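You operate a simulated robot arm through the tools that you are given. There is no shell and no other tool.

You are at the controls of a simulated robot arm. One attempt, no reset.

Task
Sift 3 scoops of flour into the yellow bowl.
Fine: scoop back, empty sieve on the plate. Set down upright: scoop.

It is judged by the outcome, as a careful person would: the job done as asked, and still so three seconds after it is handed in. It fails if anything else is knocked over, pushed out of place, dropped, spilled or broken.

Robot
A 6-joint arm with a two-finger parallel gripper, fixed in place. Base frame: the origin is at the foot of the arm, x ahead of it, y to its left, z up; the work surface is at about z = 0. Lengths are in m, angles in rad, forces in N, time in s.
With the tool pointing down near the work surface it reaches from about 0.12 to 0.5 m from the base axis. Its first joint turns from -1.257 to 1.257 rad. Payload 0.65 kg.
Tool frame: the origin (TCP) lies between the finger pads and is the grasp point; the fingertips stand 0.025 m ahead of it; z points along the fingers, y is the line along which they close. The gripper opens to 0.076 m. The fingers are 0.018 m wide and 0.01 m thick; the gripper's body (0.036 by 0.078 m) begins 0.045 m behind the TCP.
Orientation is that of the tool frame in the base frame, as [roll, pitch, yaw] about the fixed x, y, z axes, in that order (R = Rz(yaw) Ry(pitch) Rx(roll)). With the fingers straight down and closing along the base's y, the tool's x points along the base's -x, its y along +y and its z along -z.

Tools
- The arm moves only by the tool nudge_tool. Its argument "motion" is a list of rows, each a list of 7 numbers: the closure, from 0 (fully open) to 1 (shut), then the shift along the tool's x, y, z in units of 30 mm (1.0 is 30 mm), then the turn, a rotation vector about the tool's x, y, z in units of 6 degrees (1.0 is 6 degrees). In form: [[fingers, x, y, z, wx, wy, wz], ...]. A call has 1 to 20 rows; each row shifts and turns the commanded pose from where the row before left it, along the tool's axes as they then stand. A call with a number of a shift or a turn outside -1 to 1 is refused whole. A row lasts 0.2 s, in which the tool goes at most 0.05 m and 0.15 rad; a call with a longer step from one row to the next is refused whole, and so is a gripper value outside its range. A pose out of reach is approached as far as the arm can. The call stops where the force on the tool passes 90 N (or 10 N more than at its start, if that is more) or the arm is blocked; 0.2 s more then pass. The fingers move at their own pace (about 0.108 m/s each) and stop on an object; they squeeze with about 40 N. The grip force told is the motor's: it shows also when the fingers shut on nothing. Time passes only in rows, and 0.2 s behind the last, so rows that do not move let the fingers close. It gives the time, the measured TCP pose, the force on the tool (base axes), the opening and the grip force at its end, in the units of the frame above (readings bear some noise), with the torque about the TCP (base axes, N m) and any sound that the robot's microphone picked up.
- Cameras (640 x 400 px; columns grow to the right, rows downward): "scene" is fixed at [0.0451, 0.2672, 0.4273]; the picture's right is [-0.88, -0.48, 0.00], its down [-0.20, 0.36, -0.91] and it looks along [0.44, -0.80, -0.41] (base axes); focal length 214 px, centre (320, 200). "wrist" rides on the gripper at [0.058, 0.011, -0.081] in the tool frame; the picture's right is [-0.18, 0.98, 0.00], its down [-0.75, -0.14, -0.64] and it looks along [-0.63, -0.12, 0.77] (tool axes); focal length 243 px, centre (320, 200).
- get_image(camera): a new picture of that camera. No time passes.
- point_at(camera, pixels): for up to 12 pixels [column, row] of the newest picture of that camera ("zoom" is the newest enlarged one), the place [x, y, z] in the base frame of the surface seen there, good to about 0.002 m, but the place of the scene camera against the robot may be out by one fixed shift of up to 0.012 m in any direction. No time passes.
- close_up(camera, box): a new picture of the part [left, top, right, bottom] of that camera's present view, enlarged. No time passes.
- sign_off(): hands the job in; it is judged then, once.

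Open the gripper and draw the arm clear of the work before you hand the job in, unless the task says otherwise.

The tools are called after "Request:" as name(argument=value, ...) on one line, values as JSON. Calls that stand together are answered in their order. nudge_tool: Moves the arm, as the interface text tells. Its arguments: {"type":"object","properties":{"motion":{"type":"array"}},"required":["motion"]} The other tools are called the same way: get_image (camera) takes a picture; point_at (camera, pixels) gives the place of the surface under pixels of a picture; close_up (camera, box) takes an enlarged picture of a part of a camera's view; sign_off () hands the job in.

At the start:

```text
time: 0.0
eef_pos: [0.234, -0.0275, 0.3461]
tool_rot: [-3.138, 0.0, 3.141]
force: [0.5, 0.7, 0.0]
moment: [0.02, 0.0, 0.01]
finger_gap: 0.0759
gripper_force: 0.1
```

scene: 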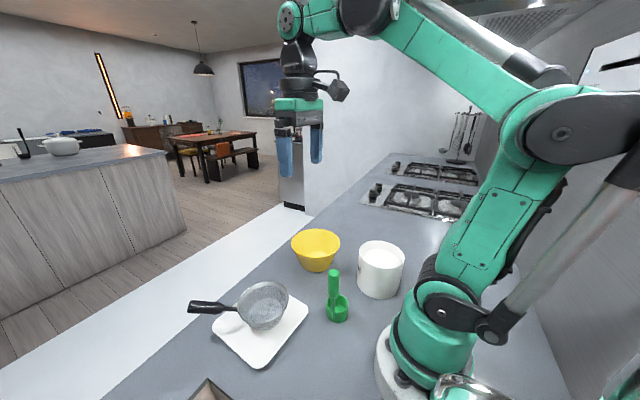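
wrist: 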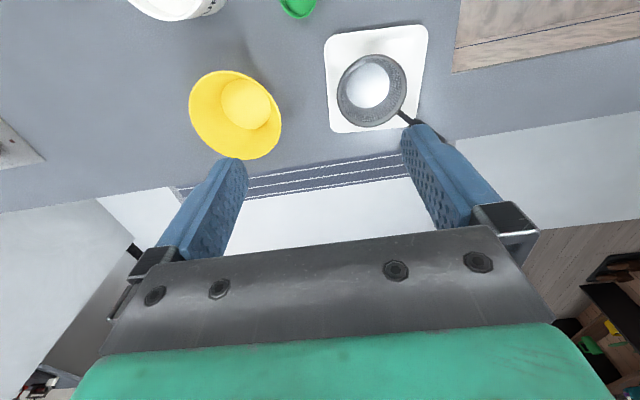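

I see the yellow bowl (316,248), flour tub (380,270), green scoop standing (336,300), and the sieve on a white plate (262,310). I'll take enlarged pictures for details.

Request:
close_up(camera="scene", box=[180, 210, 420, 380])

Request:
get_image(camera="wrist")

```text
2.35 times, centred on (300, 295) of scene
```

zoom: 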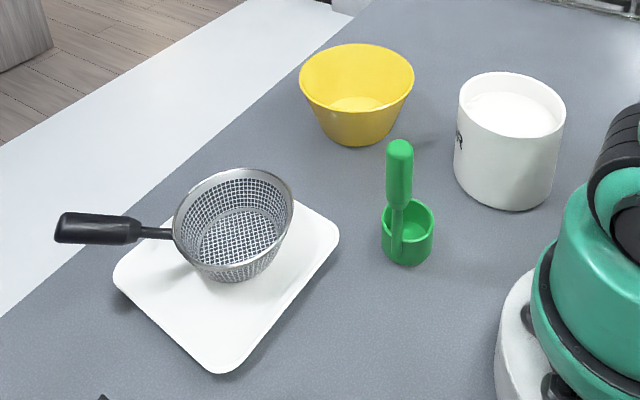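

```text
taken
```

wrist: 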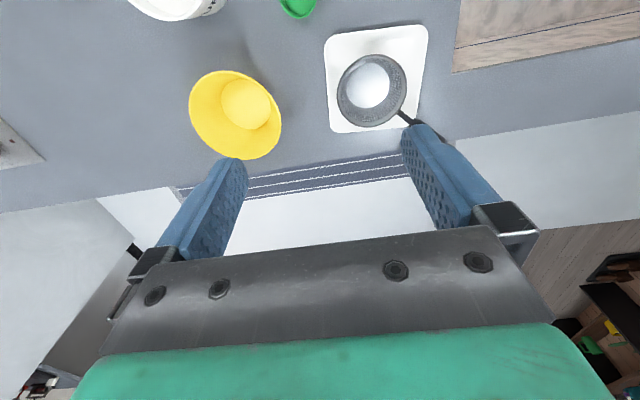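

Get positions of key points in the zoomed picture: bowl rim, tub rim, scoop, sieve rim, handle, plate.

Request:
point_at(camera="zoom", pixels=[[303, 75], [411, 75], [357, 46], [358, 105], [357, 141], [460, 90], [563, 108], [514, 75], [510, 135], [510, 207], [512, 110], [350, 102]])

Request:
point_at(camera="zoom", pixels=[[400, 150], [399, 205], [399, 230], [432, 218], [385, 215], [408, 262], [65, 228], [125, 231], [155, 232], [178, 232], [289, 190], [225, 172]])

Request:
point_at(camera="zoom", pixels=[[240, 265], [235, 240], [240, 280], [118, 278], [220, 368], [335, 235], [300, 200], [180, 320], [410, 245], [415, 205], [270, 220], [100, 330]])

Request:
point_at(camera="wrist", pixels=[[190, 105], [280, 125], [230, 72], [245, 158], [245, 100], [340, 85], [403, 85], [370, 57], [370, 124], [368, 85], [408, 118], [335, 45]])

```text
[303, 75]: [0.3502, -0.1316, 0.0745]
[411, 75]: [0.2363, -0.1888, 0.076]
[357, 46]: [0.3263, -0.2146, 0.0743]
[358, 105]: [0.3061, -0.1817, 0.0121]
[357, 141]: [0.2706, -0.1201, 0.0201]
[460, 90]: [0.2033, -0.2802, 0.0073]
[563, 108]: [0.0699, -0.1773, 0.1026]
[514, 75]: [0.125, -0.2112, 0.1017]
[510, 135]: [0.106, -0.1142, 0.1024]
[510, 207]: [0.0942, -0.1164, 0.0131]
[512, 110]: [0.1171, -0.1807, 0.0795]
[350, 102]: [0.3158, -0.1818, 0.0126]
```

```text
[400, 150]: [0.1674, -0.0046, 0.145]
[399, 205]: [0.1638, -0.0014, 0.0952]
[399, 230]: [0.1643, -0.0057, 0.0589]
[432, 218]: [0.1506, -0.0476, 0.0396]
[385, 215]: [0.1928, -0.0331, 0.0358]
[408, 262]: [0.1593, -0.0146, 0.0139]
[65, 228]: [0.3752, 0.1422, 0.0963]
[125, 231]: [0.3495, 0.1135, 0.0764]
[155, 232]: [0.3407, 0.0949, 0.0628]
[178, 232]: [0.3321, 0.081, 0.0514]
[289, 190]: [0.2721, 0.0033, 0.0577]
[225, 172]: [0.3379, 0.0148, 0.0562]
```

```text
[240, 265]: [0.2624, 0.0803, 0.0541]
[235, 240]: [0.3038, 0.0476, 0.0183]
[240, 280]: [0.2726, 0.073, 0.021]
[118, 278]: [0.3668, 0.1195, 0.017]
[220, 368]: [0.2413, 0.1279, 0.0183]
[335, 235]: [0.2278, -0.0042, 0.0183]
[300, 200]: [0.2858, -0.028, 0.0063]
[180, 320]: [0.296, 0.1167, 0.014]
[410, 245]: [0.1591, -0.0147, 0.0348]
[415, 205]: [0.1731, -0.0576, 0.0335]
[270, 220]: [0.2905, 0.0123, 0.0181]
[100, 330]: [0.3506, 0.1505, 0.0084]
```

```text
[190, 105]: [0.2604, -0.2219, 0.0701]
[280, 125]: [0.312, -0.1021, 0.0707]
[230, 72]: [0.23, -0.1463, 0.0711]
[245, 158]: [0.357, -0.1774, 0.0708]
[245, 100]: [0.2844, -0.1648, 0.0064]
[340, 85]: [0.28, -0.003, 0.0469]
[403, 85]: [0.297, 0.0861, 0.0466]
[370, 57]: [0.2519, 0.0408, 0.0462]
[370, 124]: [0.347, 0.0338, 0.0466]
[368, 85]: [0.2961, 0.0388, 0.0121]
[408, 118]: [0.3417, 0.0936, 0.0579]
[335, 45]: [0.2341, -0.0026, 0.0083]
```

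The wrist camera is trustworthy (scene reads about 8 mm too high). I'll enlarge the wrist view of the bowl and sieve for measuring their sizes.

Request:
close_up(camera="wrist", box=[310, 10, 470, 140])

Request:
close_up(camera="wrist", box=[120, 0, 320, 170])

```text
3.08 times, centred on (390, 75) of wrist
```

zoom: 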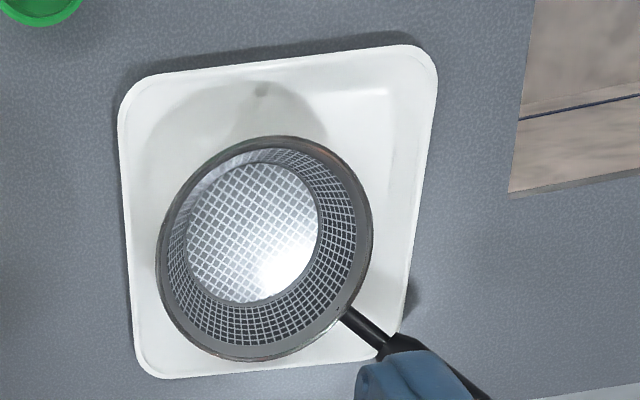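

```text
2.35 times, centred on (220, 85) of wrist
```

zoom: 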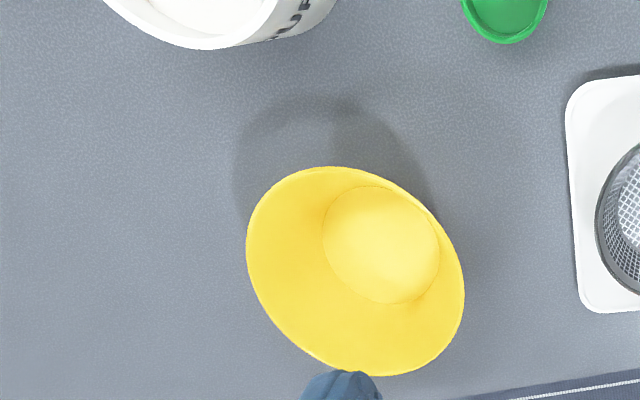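

Measuring the bowl's rim and floor from this enlarged picture.

Request:
point_at(camera="zoom", pixels=[[324, 245], [438, 245], [380, 190], [385, 302], [250, 240], [462, 300], [320, 168], [385, 374], [275, 300], [440, 350], [505, 15], [200, 15]])

Request:
nudge_tool(motion=[[0, 0.8, 0, 0, 0, 0, 0], [0, 0.8, 0, 0, 0, 0, 0], [0, 0.8, 0, 0, 0, 0, 0], [0, 0.8, 0, 0, 0, 0, 0], [0, 0, 0, 0, 0, 0, 0]])

```text
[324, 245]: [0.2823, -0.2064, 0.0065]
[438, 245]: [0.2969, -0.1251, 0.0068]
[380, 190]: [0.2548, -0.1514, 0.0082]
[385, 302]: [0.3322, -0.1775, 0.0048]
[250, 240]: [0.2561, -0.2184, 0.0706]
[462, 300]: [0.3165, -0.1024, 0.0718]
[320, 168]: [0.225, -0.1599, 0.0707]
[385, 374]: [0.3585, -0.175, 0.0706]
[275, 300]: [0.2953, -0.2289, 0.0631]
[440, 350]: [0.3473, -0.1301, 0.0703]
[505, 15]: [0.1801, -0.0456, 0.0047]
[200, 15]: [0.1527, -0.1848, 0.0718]
```

```text
time: 1.2
eef_pos: [0.1374, -0.0256, 0.3444]
tool_rot: [-3.14, 0.001, 3.14]
force: [-0.5, -0.1, 0.9]
moment: [-0.01, 0.01, -0.02]
finger_gap: 0.076
gripper_force: 0.1
```

Arm drawn back over the scoop/tub side; take a wrist picture here to measure tub and scoop.

Request:
get_image(camera="wrist")

```text
taken
```

wrist: 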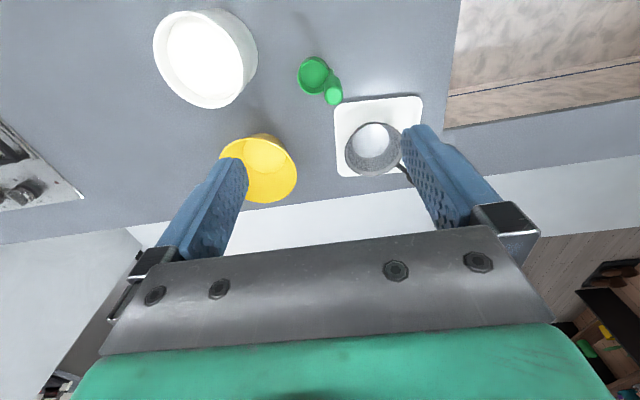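

Enlarging tub and scoop in this view for measurement.

Request:
close_up(camera="wrist", box=[140, 0, 360, 120])

```text
2.91 times, centred on (250, 60) of wrist
```

zoom: 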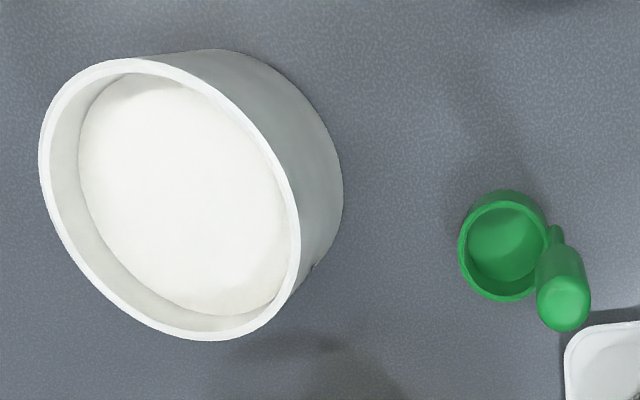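

Reading off tub rim, flour surface, scoop cup rim and handle top.

Request:
point_at(camera="zoom", pixels=[[42, 160], [296, 230], [130, 62], [220, 338], [180, 200], [90, 160], [280, 260], [465, 250], [546, 245], [505, 205], [508, 298], [562, 310]])

Request:
point_at(camera="zoom", pixels=[[505, 245], [565, 260], [540, 300], [587, 300], [557, 235], [545, 265], [500, 285], [340, 190], [562, 328]])

```text
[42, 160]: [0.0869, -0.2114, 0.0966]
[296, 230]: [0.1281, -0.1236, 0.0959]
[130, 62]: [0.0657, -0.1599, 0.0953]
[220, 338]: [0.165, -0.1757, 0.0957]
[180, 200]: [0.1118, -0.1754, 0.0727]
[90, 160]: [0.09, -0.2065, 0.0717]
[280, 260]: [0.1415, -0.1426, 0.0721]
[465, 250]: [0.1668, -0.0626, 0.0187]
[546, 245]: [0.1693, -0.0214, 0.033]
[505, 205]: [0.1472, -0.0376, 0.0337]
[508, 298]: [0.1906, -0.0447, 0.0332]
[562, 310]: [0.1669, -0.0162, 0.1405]
```

```text
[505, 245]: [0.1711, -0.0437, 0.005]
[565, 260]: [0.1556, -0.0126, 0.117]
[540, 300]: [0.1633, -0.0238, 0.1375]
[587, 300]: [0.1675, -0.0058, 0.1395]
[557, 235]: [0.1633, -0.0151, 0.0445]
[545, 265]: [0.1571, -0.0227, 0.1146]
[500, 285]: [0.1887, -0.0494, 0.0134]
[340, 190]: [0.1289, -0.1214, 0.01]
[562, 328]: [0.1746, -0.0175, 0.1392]
```

Tub centre ≈(0.113,-0.168), rim z .096, flour z .072; scoop cup centre ≈(0.169,-0.042), handle (0.167,-0.015) top z .141. Before touching anything, I test how far the tool can tilt up above the bowl region, in free air.

Request:
nudge_tool(motion=[[0, -1, -0.9, 0, 0, 0, 0], [0, -1, -0.9, 0, 0, 0, 0], [0, -1, -0.9, 0, 0, 0, 0], [0, -1, -0.9, 0, 0, 0, 0], [0, -1, -0.9, 0, 0, 0, 0], [0, 0, 0, 0, 0, -1, 0], [0, 0, 0, 0, 0, -1, 0], [0, 0, 0, 0, 0, -1, 0], [0, 0, 0, 0, 0, -1, 0], [0, 0, 0, 0, 0, -1, 0], [0, 0, 0, 0, 0, -1, 0], [0, 0, 0, 0, 0, -1, 0], [0, 0, 0, 0, 0, -1, 0], [0, 0, 0, 0, 0, -1, 0], [0, 0, 0, 0, 0, -1, 0]])

```text
time: 4.4
eef_pos: [0.2893, -0.1623, 0.3462]
tool_rot: [-3.135, 1.049, -3.135]
force: [0.5, -0.7, 0.4]
moment: [-0.03, 0.01, -0.01]
finger_gap: 0.0761
gripper_force: 0.1
```

60° tilt reached. Continue to 90° and beyond.

Request:
nudge_tool(motion=[[0, 0, 0, 0, 0, -1, 0], [0, 0, 0, 0, 0, -1, 0], [0, 0, 0, 0, 0, -1, 0], [0, 0, 0, 0, 0, -1, 0], [0, 0, 0, 0, 0, -1, 0], [0, 0, 0, 0, 0, 0, 0]])

Request:
get_image(camera="scene")

```text
time: 5.8
eef_pos: [0.2878, -0.1626, 0.3468]
tool_rot: [-1.136, 1.567, -1.136]
force: [-0.2, 0.1, -0.4]
moment: [0.02, 0.0, -0.02]
finger_gap: 0.0763
gripper_force: 0.1
```

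```text
taken
```

scene: 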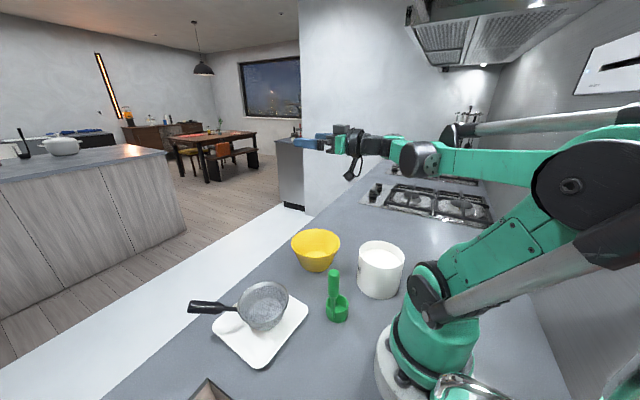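

Horizontal works here. Test the roll range about tool z (needed for pouring): +120°.

Request:
nudge_tool(motion=[[0, 0, 0, 0, 0, 0, 1], [0, 0, 0, 0, 0, 0, 1], [0, 0, 0, 0, 0, 0, 1], [0, 0, 0, 0, 0, 0, 1], [0, 0, 0, 0, 0, 0, 1], [0, 0, 0, 0, 0, 0, 1], [0, 0, 0, 0, 0, 0, 1], [0, 0, 0, 0, 0, 0, 1], [0, 0, 0, 0, 0, 0, 1], [0, 0, 0, 0, 0, 0, 1], [0, 0, 0, 0, 0, 0, 1], [0, 0, 0, 0, 0, 0, 1], [0, 0, 0, 0, 0, 0, 1], [0, 0, 0, 0, 0, 0, 1], [0, 0, 0, 0, 0, 0, 1], [0, 0, 0, 0, 0, 0, 1], [0, 0, 0, 0, 0, 0, 1], [0, 0, 0, 0, 0, 0, 1], [0, 0, 0, 0, 0, 0, 1], [0, 0, 0, 0, 0, 0, 1]])

Request:
get_image(camera="scene")

```text
time: 10.0
eef_pos: [0.2882, -0.1623, 0.3461]
tool_rot: [1.571, -0.521, 1.572]
force: [-0.2, 0.5, 0.1]
moment: [-0.04, 0.02, 0.03]
finger_gap: 0.0762
gripper_force: 0.0
```

```text
taken
```

scene: 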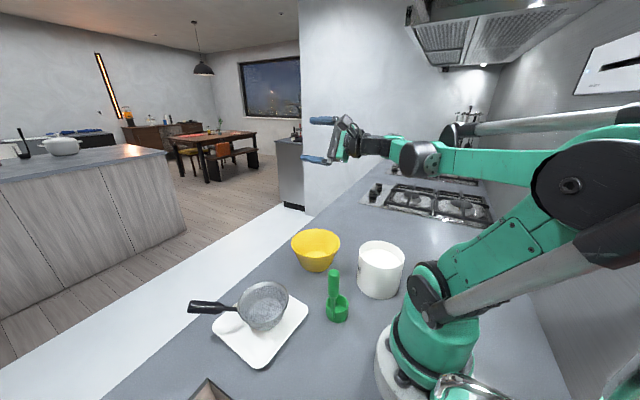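

+120° roll works. Continue to +190° to know the range.

Request:
nudge_tool(motion=[[0, 0, 0, 0, 0, 0, 1], [0, 0, 0, 0, 0, 0, 1], [0, 0, 0, 0, 0, 0, 1], [0, 0, 0, 0, 0, 0, 1], [0, 0, 0, 0, 0, 0, 1], [0, 0, 0, 0, 0, 0, 1], [0, 0, 0, 0, 0, 0, 1], [0, 0, 0, 0, 0, 0, 1], [0, 0, 0, 0, 0, 0, 1], [0, 0, 0, 0, 0, 0, 1], [0, 0, 0, 0, 0, 0, 0]])

```text
time: 12.4
eef_pos: [0.2882, -0.1627, 0.3476]
tool_rot: [1.298, -1.569, 1.842]
force: [0.2, -0.6, -0.4]
moment: [-0.03, -0.02, 0.0]
finger_gap: 0.0761
gripper_force: 0.0
```

180° roll is fine. Roll back now and return the tool to pointing down.

Request:
nudge_tool(motion=[[0, 0, 0, 0, 0, 0, -1], [0, 0, 0, 0, 0, 0, -1], [0, 0, 0, 0, 0, 0, -1], [0, 0, 0, 0, 0, 0, -1], [0, 0, 0, 0, 0, 0, -1], [0, 0, 0, 0, 0, 0, -1], [0, 0, 0, 0, 0, 0, -1], [0, 0, 0, 0, 0, 0, -1], [0, 0, 0, 0, 0, 0, -1], [0, 0, 0, 0, 0, 0, -1], [0, 0, 0, 0, 0, 0, -1], [0, 0, 0, 0, 0, 0, -1], [0, 0, 0, 0, 0, 0, -1], [0, 0, 0, 0, 0, 0, -1], [0, 0, 0, 0, 0, 0, -1], [0, 0, 0, 0, 0, 0, -1], [0, 0, 0, 0, 0, 0, -1], [0, 0, 0, 0, 0, 0, -1], [0, 0, 0, 0, 0, 0, -1], [0, 0, 0, 0, 0, 0, -1]])

Request:
nudge_tool(motion=[[0, 0, 0, 0, 0, 0, -1], [0, 0, 0, 0, 0, 0, -1], [0, 0, 0, 0, 0, 0, -1], [0, 0, 0, 0, 0, 0, -1], [0, 0, 0, 0, 0, 0, -1], [0, 0, 0, 0, 0, 0, -1], [0, 0, 0, 0, 0, 0, -1], [0, 0, 0, 0, 0, 0, -1], [0, 0, 0, 0, 0, 0, -1], [0, 0, 0, 0, 0, 0, -1], [0, 0, 0, 0, 0, 0, 0]])

Request:
nudge_tool(motion=[[0, 0, 0, 0, 0, 1, 0], [0, 0, 0, 0, 0, 1, 0], [0, 0, 0, 0, 0, 1, 0], [0, 0, 0, 0, 0, 1, 0], [0, 0, 0, 0, 0, 1, 0], [0, 0, 0, 0, 0, 1, 0], [0, 0, 0, 0, 0, 1, 0], [0, 0, 0, 0, 0, 1, 0], [0, 0, 0, 0, 0, 1, 0], [0, 0, 0, 0, 0, 1, 0], [0, 0, 0, 0, 0, 1, 0], [0, 0, 0, 0, 0, 1, 0], [0, 0, 0, 0, 0, 1, 0], [0, 0, 0, 0, 0, 1, 0], [0, 0, 0, 0, 0, 1, 0], [0, 0, 0, 0, 0, 0, 0]])

```text
time: 16.6
eef_pos: [0.2888, -0.1623, 0.346]
tool_rot: [1.57, 0.528, 1.571]
force: [0.0, -0.2, 0.3]
moment: [-0.01, 0.02, -0.03]
finger_gap: 0.0758
gripper_force: 0.0
```

```text
time: 19.0
eef_pos: [0.2882, -0.1612, 0.347]
tool_rot: [-1.462, 1.566, -1.463]
force: [-0.8, 0.5, -0.3]
moment: [0.0, -0.01, 0.0]
finger_gap: 0.076
gripper_force: 0.2
```

```text
time: 22.4
eef_pos: [0.2879, -0.163, 0.3457]
tool_rot: [-3.138, -0.001, 3.141]
force: [-0.3, 0.2, 0.6]
moment: [-0.01, -0.02, 0.02]
finger_gap: 0.0761
gripper_force: 0.0
```

Now test inward tilt above the scoop (z≈0.22, well clear of the handle top at 0.141).

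Request:
nudge_tool(motion=[[0, 0.787, 0.987, 0.84, 0, 0, 0], [0, 0.787, 0.987, 0.84, 0, 0, 0], [0, 0.787, 0.987, 0.84, 0, 0, 0], [0, 0.787, 0.987, 0.84, 0, 0, 0], [0, 0.787, 0.987, 0.84, 0, 0, 0], [0, 0, 0, 0, 0, 0, 0]])

Request:
nudge_tool(motion=[[0, 0, 0, 0, 0, 1, 0], [0, 0, 0, 0, 0, 1, 0], [0, 0, 0, 0, 0, 1, 0], [0, 0, 0, 0, 0, 1, 0], [0, 0, 0, 0, 0, 1, 0], [0, 0, 0, 0, 0, 1, 0], [0, 0, 0, 0, 0, 1, 0], [0, 0, 0, 0, 0, 1, 0], [0, 0, 0, 0, 0, 0, 0]])

Request:
get_image(camera="scene")

```text
time: 23.8
eef_pos: [0.1698, -0.0144, 0.2197]
tool_rot: [-3.137, -0.001, -3.14]
force: [0.1, 0.5, -0.5]
moment: [-0.02, 0.01, 0.01]
finger_gap: 0.0763
gripper_force: 0.1
```

```text
time: 25.8
eef_pos: [0.1701, -0.0173, 0.2197]
tool_rot: [-3.135, -0.438, 3.14]
force: [-0.4, -0.4, -0.7]
moment: [-0.03, 0.02, -0.01]
finger_gap: 0.0758
gripper_force: 0.0
out of reach, approached as far as the arm can: row 5, 6, 7, 8
```

```text
taken
```

scene: 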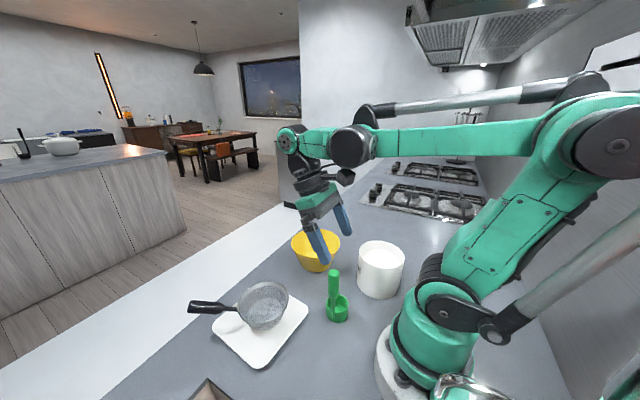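

Inward tilt is limited to ~25°, but sideways tilts should be available via the forearm roll. I level the tool again and see where the command ended up.

Request:
nudge_tool(motion=[[0, 0, 0, 0, 0, -1, 0], [0, 0, 0, 0, 0, -1, 0], [0, 0, 0, 0, 0, -1, 0], [0, 0, 0, 0, 0, -1, 0], [0, 0, 0, 0, 0, 0, 0]])

```text
time: 27.0
eef_pos: [0.1713, -0.0141, 0.2199]
tool_rot: [-3.136, -0.022, 3.141]
force: [0.0, -0.3, -0.4]
moment: [-0.02, -0.02, 0.01]
finger_gap: 0.076
gripper_force: 0.1
```

Test: yaw the tool −90° so its back faces +y, then tilt 60° so it points to −y, above the scoop.

Request:
nudge_tool(motion=[[0, 0, 0, 0, 0, 0, 1], [0, 0, 0, 0, 0, 0, 1], [0, 0, 0, 0, 0, 0, 1], [0, 0, 0, 0, 0, 0, 1], [0, 0, 0, 0, 0, 0, 1], [0, 0, 0, 0, 0, 0, 1], [0, 0, 0, 0, 0, 0, 1], [0, 0, 0, 0, 0, 0, 1], [0, 0, 0, 0, 0, 0, 1], [0, 0, 0, 0, 0, 0, 1], [0, 0, 0, 0, 0, 0, 1], [0, 0, 0, 0, 0, 0, 1], [0, 0, 0, 0, 0, 0, 1], [0, 0, 0, 0, 0, 0, 1], [0, 0, 0, 0, 0, 0, 1], [0, 0, 0, 0, 0, 0, 0]])

Request:
nudge_tool(motion=[[0, 0, 0, 0, 0, -1, 0], [0, 0, 0, 0, 0, -1, 0], [0, 0, 0, 0, 0, -1, 0], [0, 0, 0, 0, 0, -1, 0], [0, 0, 0, 0, 0, -1, 0], [0, 0, 0, 0, 0, -1, 0], [0, 0, 0, 0, 0, -1, 0], [0, 0, 0, 0, 0, -1, 0], [0, 0, 0, 0, 0, -1, 0], [0, 0, 0, 0, 0, -1, 0], [0, 0, 0, 0, 0, 0, 0]])

Request:
get_image(camera="scene")

```text
time: 30.4
eef_pos: [0.1704, -0.0137, 0.2186]
tool_rot: [-3.121, 0.005, 1.568]
force: [0.0, 0.1, 0.8]
moment: [0.01, 0.01, -0.01]
finger_gap: 0.0758
gripper_force: 0.1
```

```text
time: 32.8
eef_pos: [0.1865, -0.041, 0.2195]
tool_rot: [-3.099, 1.051, 1.608]
force: [-0.5, 0.6, -0.5]
moment: [0.05, -0.02, 0.01]
finger_gap: 0.0759
gripper_force: 0.1
out of reach, approached as far as the arm can: row 9, 10
```

```text
taken
```

scene: 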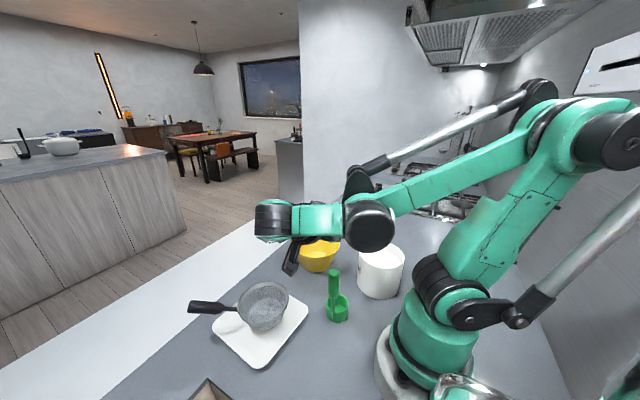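

Tilt ~54–60° pointing −y is reachable near the scoop. Now handle the sieve first: untilt, raise, and yaw so the finger line is perpendicular to the sieve handle (azimuth ≈54°).

Request:
nudge_tool(motion=[[0, 0, 0, 0, 0, 1, 0], [0, 0, 0, 0, 0, 1, 0], [0, 0, 0, 0, 0, 1, 0], [0, 0, 0, 0, 0, 1, 0], [0, 0, 0, 0, 0, 1, 0], [0, 0, 0, 0, 0, 1, 0], [0, 0, 0, 0, 0, 1, 0], [0, 0, 0, 0, 0, 1, 0], [0, 0, 0, 0, 0, 1, 0], [0, 0, 0, 0, 0, 1, 0], [0, 0, 0, 0, 0, 0, -1], [0, 0, 0, 0, 0, 0, -1], [0, 0, 0, 0, 0, 0, -1], [0, 0, 0, 0, 0, 0, -1], [0, 0, 0, 0, 0, 0, 0]])

Request:
nudge_tool(motion=[[0, 0, 0, 0, 0, 0, -1], [0, 0, 0, 0, 0, 0, -1], [0, 0, 0, 0, 0, 0, -1], [0, 0, 0, 0, 0, 0, -1], [0, 0, 0, 0, 0, 0, -1], [0, 0, 0, 0, 0, 0, -1], [0, 0, 0, 0, 0, 0, -1], [0, 0, 0, 0, 0, 0, -1], [0, 0, 0, 0, 0, 0, -1], [0, 0, 0, 0, 0, 0, -1], [0, 0, 0, 0, 0, 0, -1], [0, 0, 0, 0, 0, 0, -1], [0, 0, 0, 0, 0, 0, -1], [0, 0, 0, 0, 0, 0, -1], [0, 0, 0, 0, 0, 0, -1], [0, 0, 0, 0, 0, 0, -1], [0, 0, 0, 0, 0, 0, -1], [0, 0, 0, 0, 0, 0, -1], [0, 0, 0, 0, 0, 0, -1], [0, 0, 0, 0, 0, 0, -1]])

```text
time: 36.0
eef_pos: [0.1863, -0.0425, 0.2206]
tool_rot: [-3.121, -0.006, 1.991]
force: [-0.5, 0.2, -0.1]
moment: [0.0, 0.0, 0.01]
finger_gap: 0.0759
gripper_force: 0.0
```

```text
time: 40.2
eef_pos: [0.1854, -0.0413, 0.2202]
tool_rot: [3.129, -0.017, -2.197]
force: [-0.1, 0.1, -0.3]
moment: [-0.01, 0.01, -0.04]
finger_gap: 0.0762
gripper_force: 0.0
```

Yaw set (tool x along −126°). Move over the sieve centre at z≈0.22 so the wrist camera views the handle ahead.

Request:
nudge_tool(motion=[[0, -0.868, -0.276, 0, 0, 0, 0], [0, -0.868, -0.276, 0, 0, 0, 0], [0, -0.868, -0.276, 0, 0, 0, 0], [0, -0.868, -0.276, 0, 0, 0, 0], [0, -0.868, -0.276, 0, 0, 0, 0], [0, 0, 0, 0, 0, 0, 0]])

Request:
get_image(camera="wrist")

```text
time: 41.6
eef_pos: [0.2966, 0.0404, 0.2154]
tool_rot: [3.126, -0.016, -2.199]
force: [0.5, -0.2, -0.1]
moment: [0.01, -0.01, 0.01]
finger_gap: 0.0759
gripper_force: 0.0
```

```text
taken
```

wrist: 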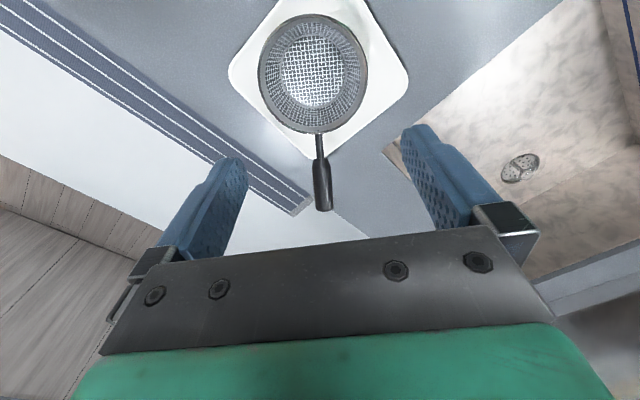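

The handle runs from (318,135) to (323,210). Enlarging to measure it.

Request:
close_up(camera="wrist", box=[220, 0, 420, 220])

```text
1.82 times, centred on (320, 110) of wrist
```

zoom: 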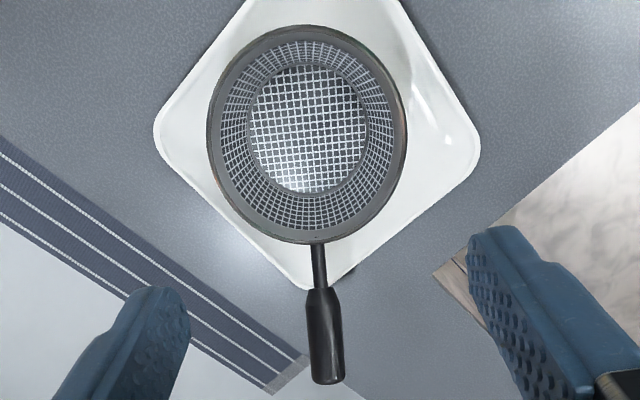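

Measuring handle, rim and basket floor points.

Request:
point_at(camera="zoom", pixels=[[318, 255], [320, 280], [322, 300], [325, 330], [328, 360], [329, 380], [210, 130], [405, 130], [308, 28], [310, 242], [336, 330], [313, 330]])

Request:
point_at(camera="zoom", pixels=[[250, 130], [366, 130], [308, 68], [308, 190], [308, 130], [228, 130], [388, 130], [160, 130], [478, 155], [300, 275]])

```text
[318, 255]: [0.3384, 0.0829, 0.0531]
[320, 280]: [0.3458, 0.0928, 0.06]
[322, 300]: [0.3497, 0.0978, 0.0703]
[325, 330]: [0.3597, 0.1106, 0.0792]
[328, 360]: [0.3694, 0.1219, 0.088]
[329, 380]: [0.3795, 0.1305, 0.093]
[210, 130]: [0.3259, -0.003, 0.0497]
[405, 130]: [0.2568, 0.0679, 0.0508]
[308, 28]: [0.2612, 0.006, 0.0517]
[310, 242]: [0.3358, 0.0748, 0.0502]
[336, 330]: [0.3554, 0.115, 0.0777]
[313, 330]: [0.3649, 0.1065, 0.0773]
```

```text
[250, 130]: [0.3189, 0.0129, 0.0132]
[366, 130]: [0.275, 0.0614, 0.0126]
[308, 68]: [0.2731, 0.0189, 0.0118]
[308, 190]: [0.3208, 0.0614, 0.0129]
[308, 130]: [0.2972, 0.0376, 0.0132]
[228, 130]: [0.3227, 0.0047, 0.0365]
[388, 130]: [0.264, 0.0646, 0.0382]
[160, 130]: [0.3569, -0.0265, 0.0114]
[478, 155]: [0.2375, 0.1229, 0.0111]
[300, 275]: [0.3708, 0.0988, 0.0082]
```

Handle grip section mid ≈(0.3655,0.1183), axis z≈0.077, azimuth 49.5°, slope ~32°. Trim yaw, move above it and go down to z≈0.135 to check.

Request:
nudge_tool(motion=[[0, 0, 0, 0, 0, 0, 0.75], [0, -0.866, -0.015, 0, 0, 0, 0], [0, -0.866, -0.015, 0, 0, 0, 0], [0, -0.866, -0.015, 0, 0, 0, 0], [0, -0.866, -0.015, 0, 0, 0, 0], [0, 0, 0, 0.9, 0, 0, 0], [0, 0, 0, 0.9, 0, 0, 0], [0, 0, 0, 0.9, 0, 0, 0], [0, 0, 0, 0, 0, 0, 0]])

Request:
get_image(camera="wrist")

Request:
get_image(camera="scene")

```text
time: 43.6
eef_pos: [0.3632, 0.1163, 0.1329]
tool_rot: [3.127, -0.018, -2.278]
force: [-0.4, 0.5, 0.3]
moment: [0.03, 0.0, 0.04]
finger_gap: 0.0759
gripper_force: 0.0
```

```text
taken
```

wrist: 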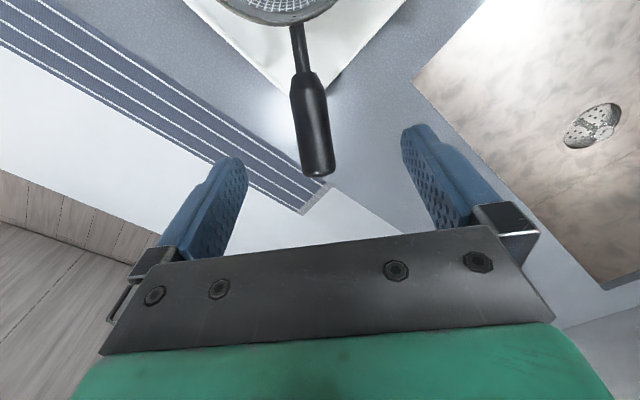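

```text
taken
```

scene: 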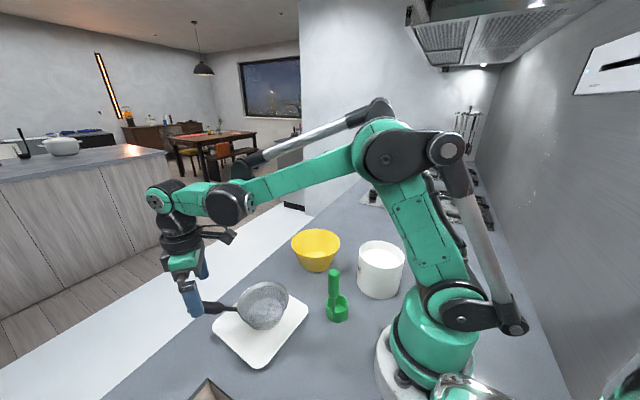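

Re-measure the handle in this closer view.

Request:
point_at(camera="wrist", pixels=[[305, 80], [309, 110], [314, 140], [317, 165], [300, 125], [324, 125], [297, 45]])

```text
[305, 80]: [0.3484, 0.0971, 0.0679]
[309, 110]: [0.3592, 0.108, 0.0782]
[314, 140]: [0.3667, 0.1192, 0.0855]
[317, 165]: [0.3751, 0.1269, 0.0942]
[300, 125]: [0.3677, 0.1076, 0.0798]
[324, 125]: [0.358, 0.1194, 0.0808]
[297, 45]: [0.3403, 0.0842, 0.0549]
```

Offset is only ~1.5 mm. Lower to z≈0.077 and close on the handle.

Request:
nudge_tool(motion=[[0, -0.07, -0.04, 0, 0, 0, 0.2], [0, 0, 0, 0.6, 0, 0, 0], [0, 0, 0, 0.63, 0, 0, 0], [0, 0, 0, 0.63, 0, 0, 0], [0, 0, 0, 0, 0, 0, 0], [0.5, 0, 0, 0, 0, 0, 0], [0.75, 0, 0, 0, 0, 0, 0], [1, 0, 0, 0, 0, 0, 0], [1, 0, 0, 0, 0, 0, 0], [1, 0, 0, 0, 0, 0, 0]])

Request:
get_image(camera="wrist")

Request:
get_image(camera="scene")

```text
time: 45.8
eef_pos: [0.365, 0.1186, 0.0781]
tool_rot: [3.13, -0.019, -2.299]
force: [0.8, -0.3, -0.3]
moment: [-0.02, -0.02, 0.1]
finger_gap: 0.021
gripper_force: 38.0
```

```text
taken
```

wrist: 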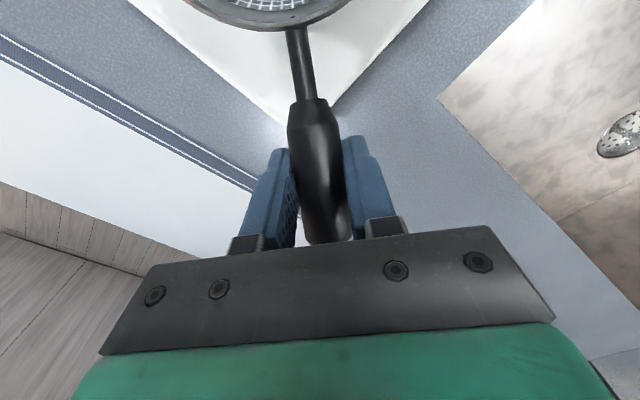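

```text
taken
```

scene: 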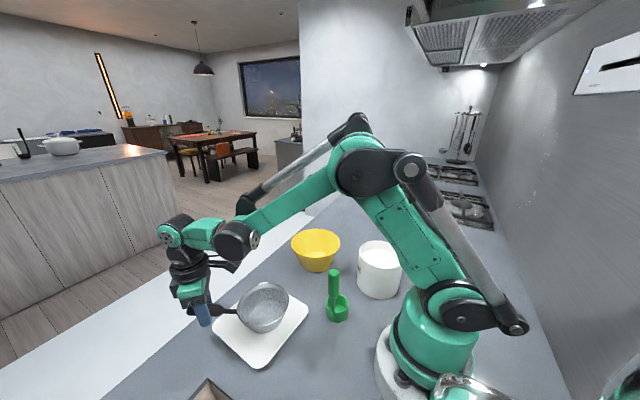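

Grip registers at 21 mm gap, 38 N. Lift 3 cm slowly and check the sieve comes along level.

Request:
nudge_tool(motion=[[1, 0, 0, -0.2, 0, 0, 0], [1, 0, 0, -0.3, 0, 0, 0], [1, 0, 0, -0.5, 0, 0, 0], [1, 0, 0, 0, 0, 0, 0]])

Request:
get_image(camera="scene")

Request:
get_image(camera="wrist")

```text
time: 46.8
eef_pos: [0.3663, 0.1178, 0.1085]
tool_rot: [3.13, -0.016, -2.299]
force: [-0.2, -0.1, -2.1]
moment: [0.05, -0.12, 0.11]
finger_gap: 0.0209
gripper_force: 38.2
```

```text
taken
```

scene: 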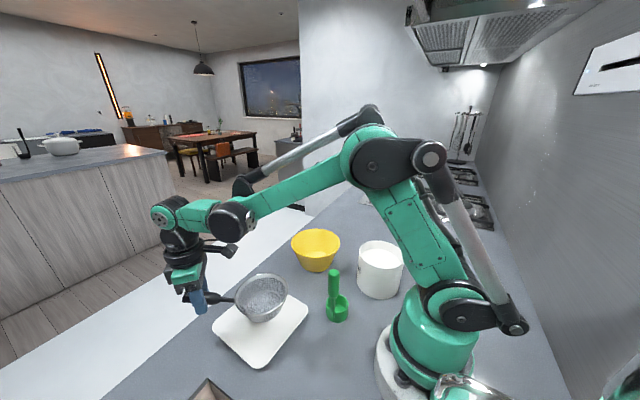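

```text
taken
```

wrist: 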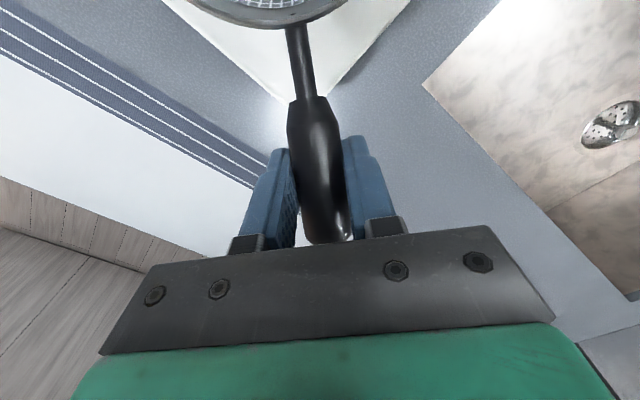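

The sieve is held firmly (≈0.2 kg, no sag). Raise to z≈0.185, carry along −y beyond the bowl, then rotate so the handle points radially outward (azimuth −30°).

Request:
nudge_tool(motion=[[1, 0, 0, -0.6, 0, 0, 0], [1, 0, 0, -0.9, 0, 0, 0], [1, 0, 0, -0.9, 0, 0, 0], [1, 0.8, -0.742, 0, 0, 0, 0], [1, 0.8, -0.742, 0, 0, 0, 0], [1, 0.8, -0.742, 0, 0, 0, 0], [1, 0.8, -0.742, 0, 0, 0, 0], [1, 0.8, -0.742, 0, 0, 0, 0], [1, 0.8, -0.742, 0, 0, 0, 0], [1, 0.8, -0.742, 0, 0, 0, 0], [1, 0.8, -0.742, 0, 0, 0, 0], [1, 0.8, -0.742, 0, 0, 0, 0], [1, 0.8, -0.742, 0, 0, 0, 0], [1, 0, 0, 0, 0, 0, 0]])

Request:
nudge_tool(motion=[[1, 0, 0, 0, 0, 0, 0.93], [1, 0, 0, 0, 0, 0, 0.93], [1, 0, 0, 0, 0, 0, 0.93], [1, 0, 0, 0, 0, 0, 0.93], [1, 0, 0, 0, 0, 0, 0.93], [1, 0, 0, 0, 0, 0, 0.93], [1, 0, 0, 0, 0, 0, 0.93], [1, 0, 0, 0, 0, 0, 0.93], [1, 0, 0, 0, 0, 0, 0.93], [1, 0, 0, 0, 0, 0, 0.93], [1, 0, 0, 0, 0, 0, 0.93], [1, 0, 0, 0, 0, 0, 0.93], [1, 0, 0, 0, 0, 0, 0.93], [1, 0, 0, 0, 0, 0, 0.93], [1, 0, 0, 0, 0, 0, 0]])

Request:
get_image(camera="scene")

Request:
get_image(camera="wrist")

```text
time: 49.8
eef_pos: [0.3736, -0.2101, 0.1806]
tool_rot: [3.127, -0.016, -2.297]
force: [-0.1, 0.6, -0.7]
moment: [0.09, -0.04, -0.01]
finger_gap: 0.0211
gripper_force: 38.0
```

```text
time: 53.0
eef_pos: [0.3724, -0.2095, 0.1831]
tool_rot: [-3.126, -0.016, 2.62]
force: [-0.8, 0.1, -2.0]
moment: [-0.06, -0.1, 0.06]
finger_gap: 0.021
gripper_force: 38.2
```

```text
taken
```

scene: 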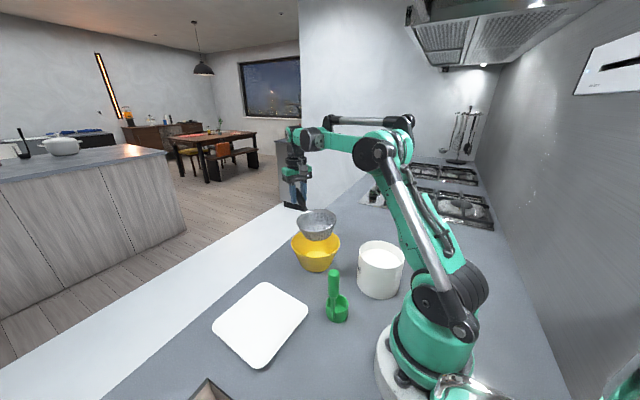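

```text
taken
```

wrist: 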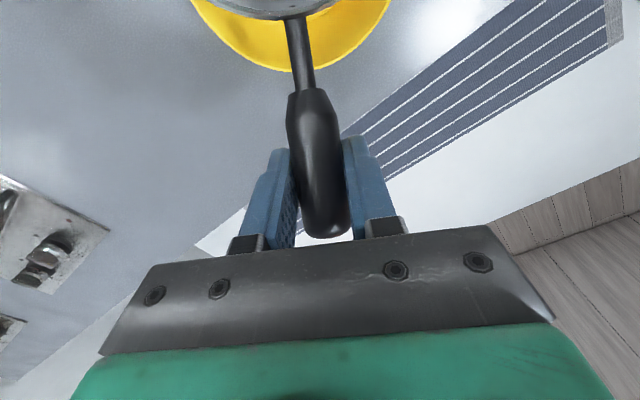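

Sieve hovers over the bowl. Close-up and measurement of rim relations in the scene camera.

Request:
close_up(camera="scene", box=[270, 190, 370, 280])

```text
4.44 times, centred on (320, 235) of scene
```

zoom: 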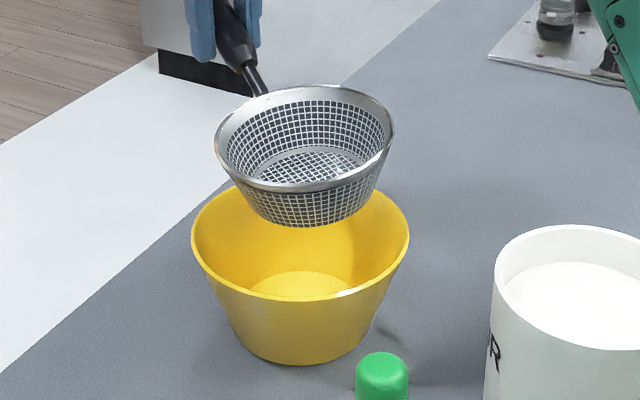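

Request:
point_at(camera="zoom", pixels=[[216, 140], [392, 140], [305, 188], [315, 87], [194, 230], [407, 235], [300, 296], [265, 175], [357, 160], [300, 285]])

```text
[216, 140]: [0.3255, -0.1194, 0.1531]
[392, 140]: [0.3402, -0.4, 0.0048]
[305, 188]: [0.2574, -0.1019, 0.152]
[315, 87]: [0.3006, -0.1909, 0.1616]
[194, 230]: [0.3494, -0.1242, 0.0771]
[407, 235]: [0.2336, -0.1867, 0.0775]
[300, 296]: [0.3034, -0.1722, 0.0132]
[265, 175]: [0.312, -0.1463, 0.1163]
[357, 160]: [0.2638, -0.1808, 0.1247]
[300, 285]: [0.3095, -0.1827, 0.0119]
```

Refine rim readings with pixels slightly inside the rims.

Request:
point_at(camera="zoom", pixels=[[219, 142], [389, 138], [390, 130], [306, 186], [318, 91], [197, 232], [405, 237], [300, 299], [385, 155], [230, 110], [375, 105], [240, 175]])

```text
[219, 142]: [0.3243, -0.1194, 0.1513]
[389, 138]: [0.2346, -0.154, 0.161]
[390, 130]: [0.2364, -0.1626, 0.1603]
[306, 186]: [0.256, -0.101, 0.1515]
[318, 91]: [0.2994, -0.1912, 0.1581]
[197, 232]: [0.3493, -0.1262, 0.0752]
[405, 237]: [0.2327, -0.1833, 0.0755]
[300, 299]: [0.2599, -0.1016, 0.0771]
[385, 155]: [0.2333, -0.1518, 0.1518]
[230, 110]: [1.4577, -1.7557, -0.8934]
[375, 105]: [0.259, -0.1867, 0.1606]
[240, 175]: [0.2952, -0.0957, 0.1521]
```

Scene estimates are noisy for the lateral offset, so I check with the wrist camera: bowl rim arc points and sieve rim points.

Request:
close_up(camera="wrist", box=[170, 0, 410, 100])

```text
2.67 times, centred on (290, 50) of wrist
```

zoom: 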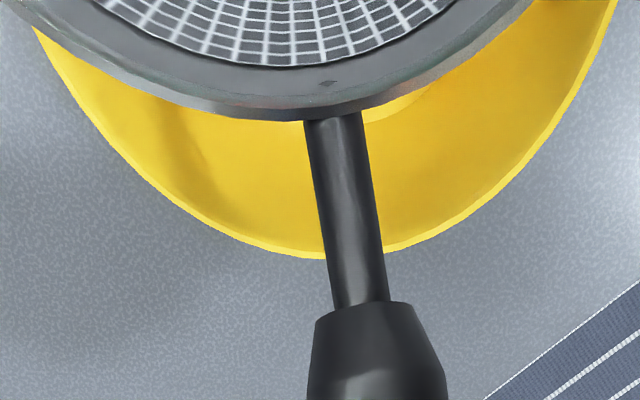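

Request:
point_at(camera="zoom", pixels=[[45, 45], [140, 175], [230, 234], [300, 254], [420, 240], [520, 175], [600, 40], [70, 40], [150, 85], [280, 108], [430, 80], [500, 30]])

```text
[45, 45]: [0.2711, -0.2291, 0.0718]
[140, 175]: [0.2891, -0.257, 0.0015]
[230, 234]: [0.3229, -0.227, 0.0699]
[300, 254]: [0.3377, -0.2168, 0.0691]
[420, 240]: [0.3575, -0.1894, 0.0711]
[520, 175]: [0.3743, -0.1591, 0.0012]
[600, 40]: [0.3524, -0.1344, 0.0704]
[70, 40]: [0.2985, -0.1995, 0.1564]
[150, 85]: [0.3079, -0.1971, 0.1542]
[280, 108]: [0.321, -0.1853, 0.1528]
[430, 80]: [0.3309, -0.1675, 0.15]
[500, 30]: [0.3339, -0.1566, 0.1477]
```

Fit: bowl centre ≈(0.292,-0.166), sieve centre ≈(0.283,-0.152). I shift the sieve ~9 mm toward −y and lower partway into the bowl.

Request:
nudge_tool(motion=[[1, -0.167, -0.255, 0, 0, 0, 0], [1, 0, 0, 0, 0, 0, 0], [1, 0, 0, 0.6, 0, 0, 0], [1, 0, 0, 0.7, 0, 0, 0], [1, 0, 0, 0.5, 0, 0, 0], [1, 0, 0, 0.2, 0, 0, 0], [1, 0, 0, 0, 0, 0, 0]])

Request:
close_up(camera="scene", box=[270, 190, 370, 280])

Request:
close_up(camera="wrist", box=[170, 0, 410, 150])

```text
time: 54.6
eef_pos: [0.3723, -0.2184, 0.1214]
tool_rot: [-3.126, -0.017, 2.622]
force: [-0.2, -0.7, -0.6]
moment: [-0.08, -0.12, 0.0]
finger_gap: 0.0208
gripper_force: 38.7
```

```text
4.44 times, centred on (320, 235) of scene
```

zoom: 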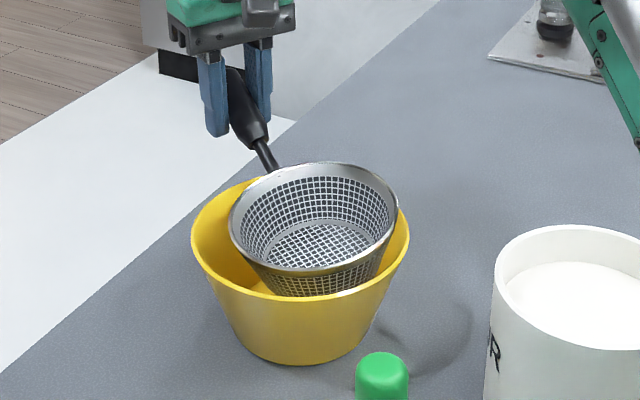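

```text
2.67 times, centred on (290, 75) of wrist
```

zoom: 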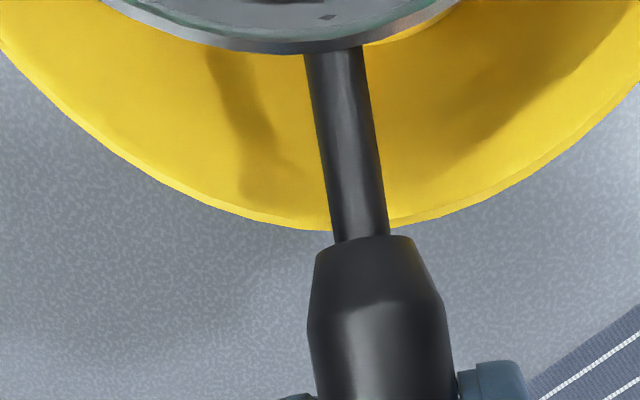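

Looks aligned: the neck crosses the rim just inside the grip's shoulder. Tilt the basket 9° down at its far side and lower gently in small steps.

Request:
nudge_tool(motion=[[1, 0, 0, 0, 0, -0.75, 0], [1, 0, 0, 0, 0, -0.75, 0], [1, 0, 0, 0.1, 0, 0, 0], [1, 0, 0, 0.1, 0, 0, 0], [1, 0, 0, 0.1, 0, 0, 0], [1, 0, 0, 0, 0, 0, 0]])

Request:
close_up(camera="scene", box=[270, 190, 370, 280])

Request:
close_up(camera="wrist", box=[170, 0, 410, 150])

```text
time: 56.0
eef_pos: [0.3739, -0.218, 0.1131]
tool_rot: [-3.126, 0.142, 2.624]
force: [1.4, -0.7, -1.7]
moment: [-0.1, -0.12, 0.05]
finger_gap: 0.0212
gripper_force: 37.9
```

```text
4.44 times, centred on (320, 235) of scene
```

zoom: 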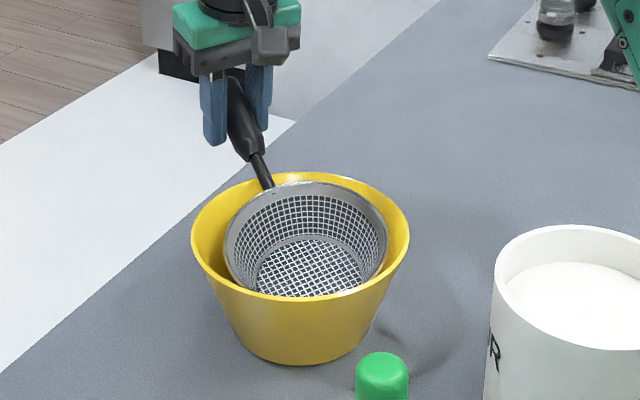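

```text
2.67 times, centred on (290, 75) of wrist
```

zoom: 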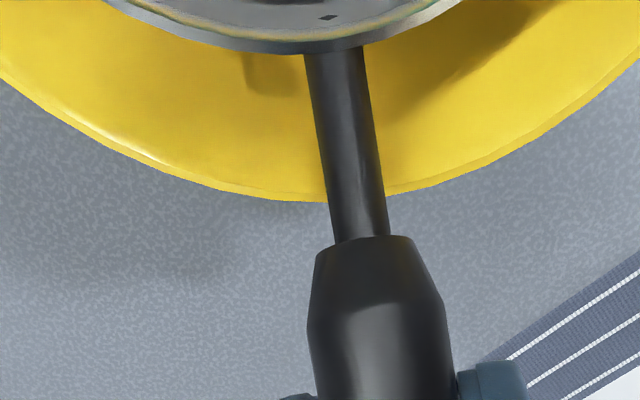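

Estimated ~13 mm left until the neck meets the rim, 20 mm at the basket's far edge. Add 3° tilt and lower ~9 mm.

Request:
nudge_tool(motion=[[1, 0, 0, 0, 0, -0.55, 0], [1, 0, 0, 0.1, 0, 0, 0], [1, 0, 0, 0.1, 0, 0, 0], [1, 0, 0, 0.1, 0, 0, 0], [1, 0, 0, 0, 0, 0, 0]])

Request:
close_up(camera="scene", box=[270, 190, 370, 280])

Request:
close_up(camera="wrist", box=[170, 0, 410, 150])

```text
time: 57.2
eef_pos: [0.3755, -0.2206, 0.1053]
tool_rot: [-3.126, 0.199, 2.625]
force: [8.5, -1.8, 22.9]
moment: [0.26, -0.02, -0.13]
finger_gap: 0.0207
gripper_force: 38.2
```

```text
4.44 times, centred on (320, 235) of scene
```

zoom: 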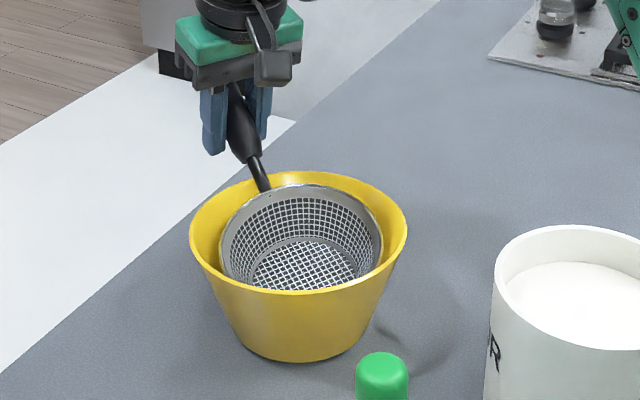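

```text
2.67 times, centred on (290, 75) of wrist
```

zoom: 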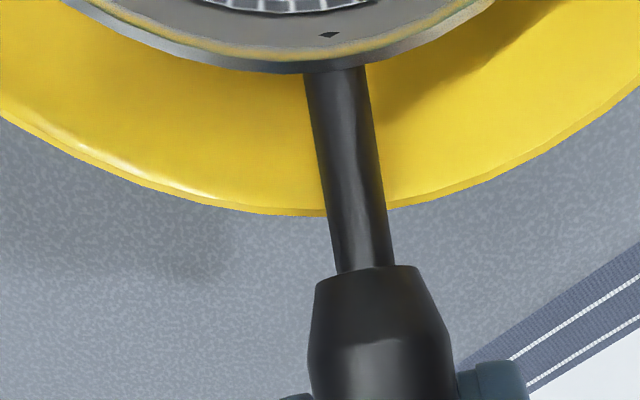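

Contact: 23 N up with +x push, so the basket's far side touches the bowl's wall. Back off 4 mm, shift 4 mm toward the handle side and release the load.

Request:
nudge_tool(motion=[[1, 0, 0, -0.2, 0, 0, 0], [1, -0.15, 0, 0, 0, 0, 0], [1, 0, 0, 0, 0, 0, 0]])

Request:
close_up(camera="scene", box=[270, 190, 370, 280])

```text
time: 58.0
eef_pos: [0.3773, -0.2226, 0.1106]
tool_rot: [-3.125, 0.198, 2.623]
force: [-0.5, 0.6, -2.3]
moment: [-0.01, -0.01, -0.06]
finger_gap: 0.0209
gripper_force: 38.3
```

```text
4.44 times, centred on (320, 235) of scene
```

zoom: 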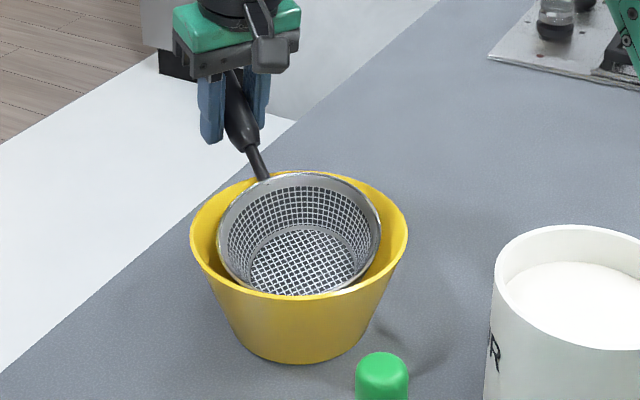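

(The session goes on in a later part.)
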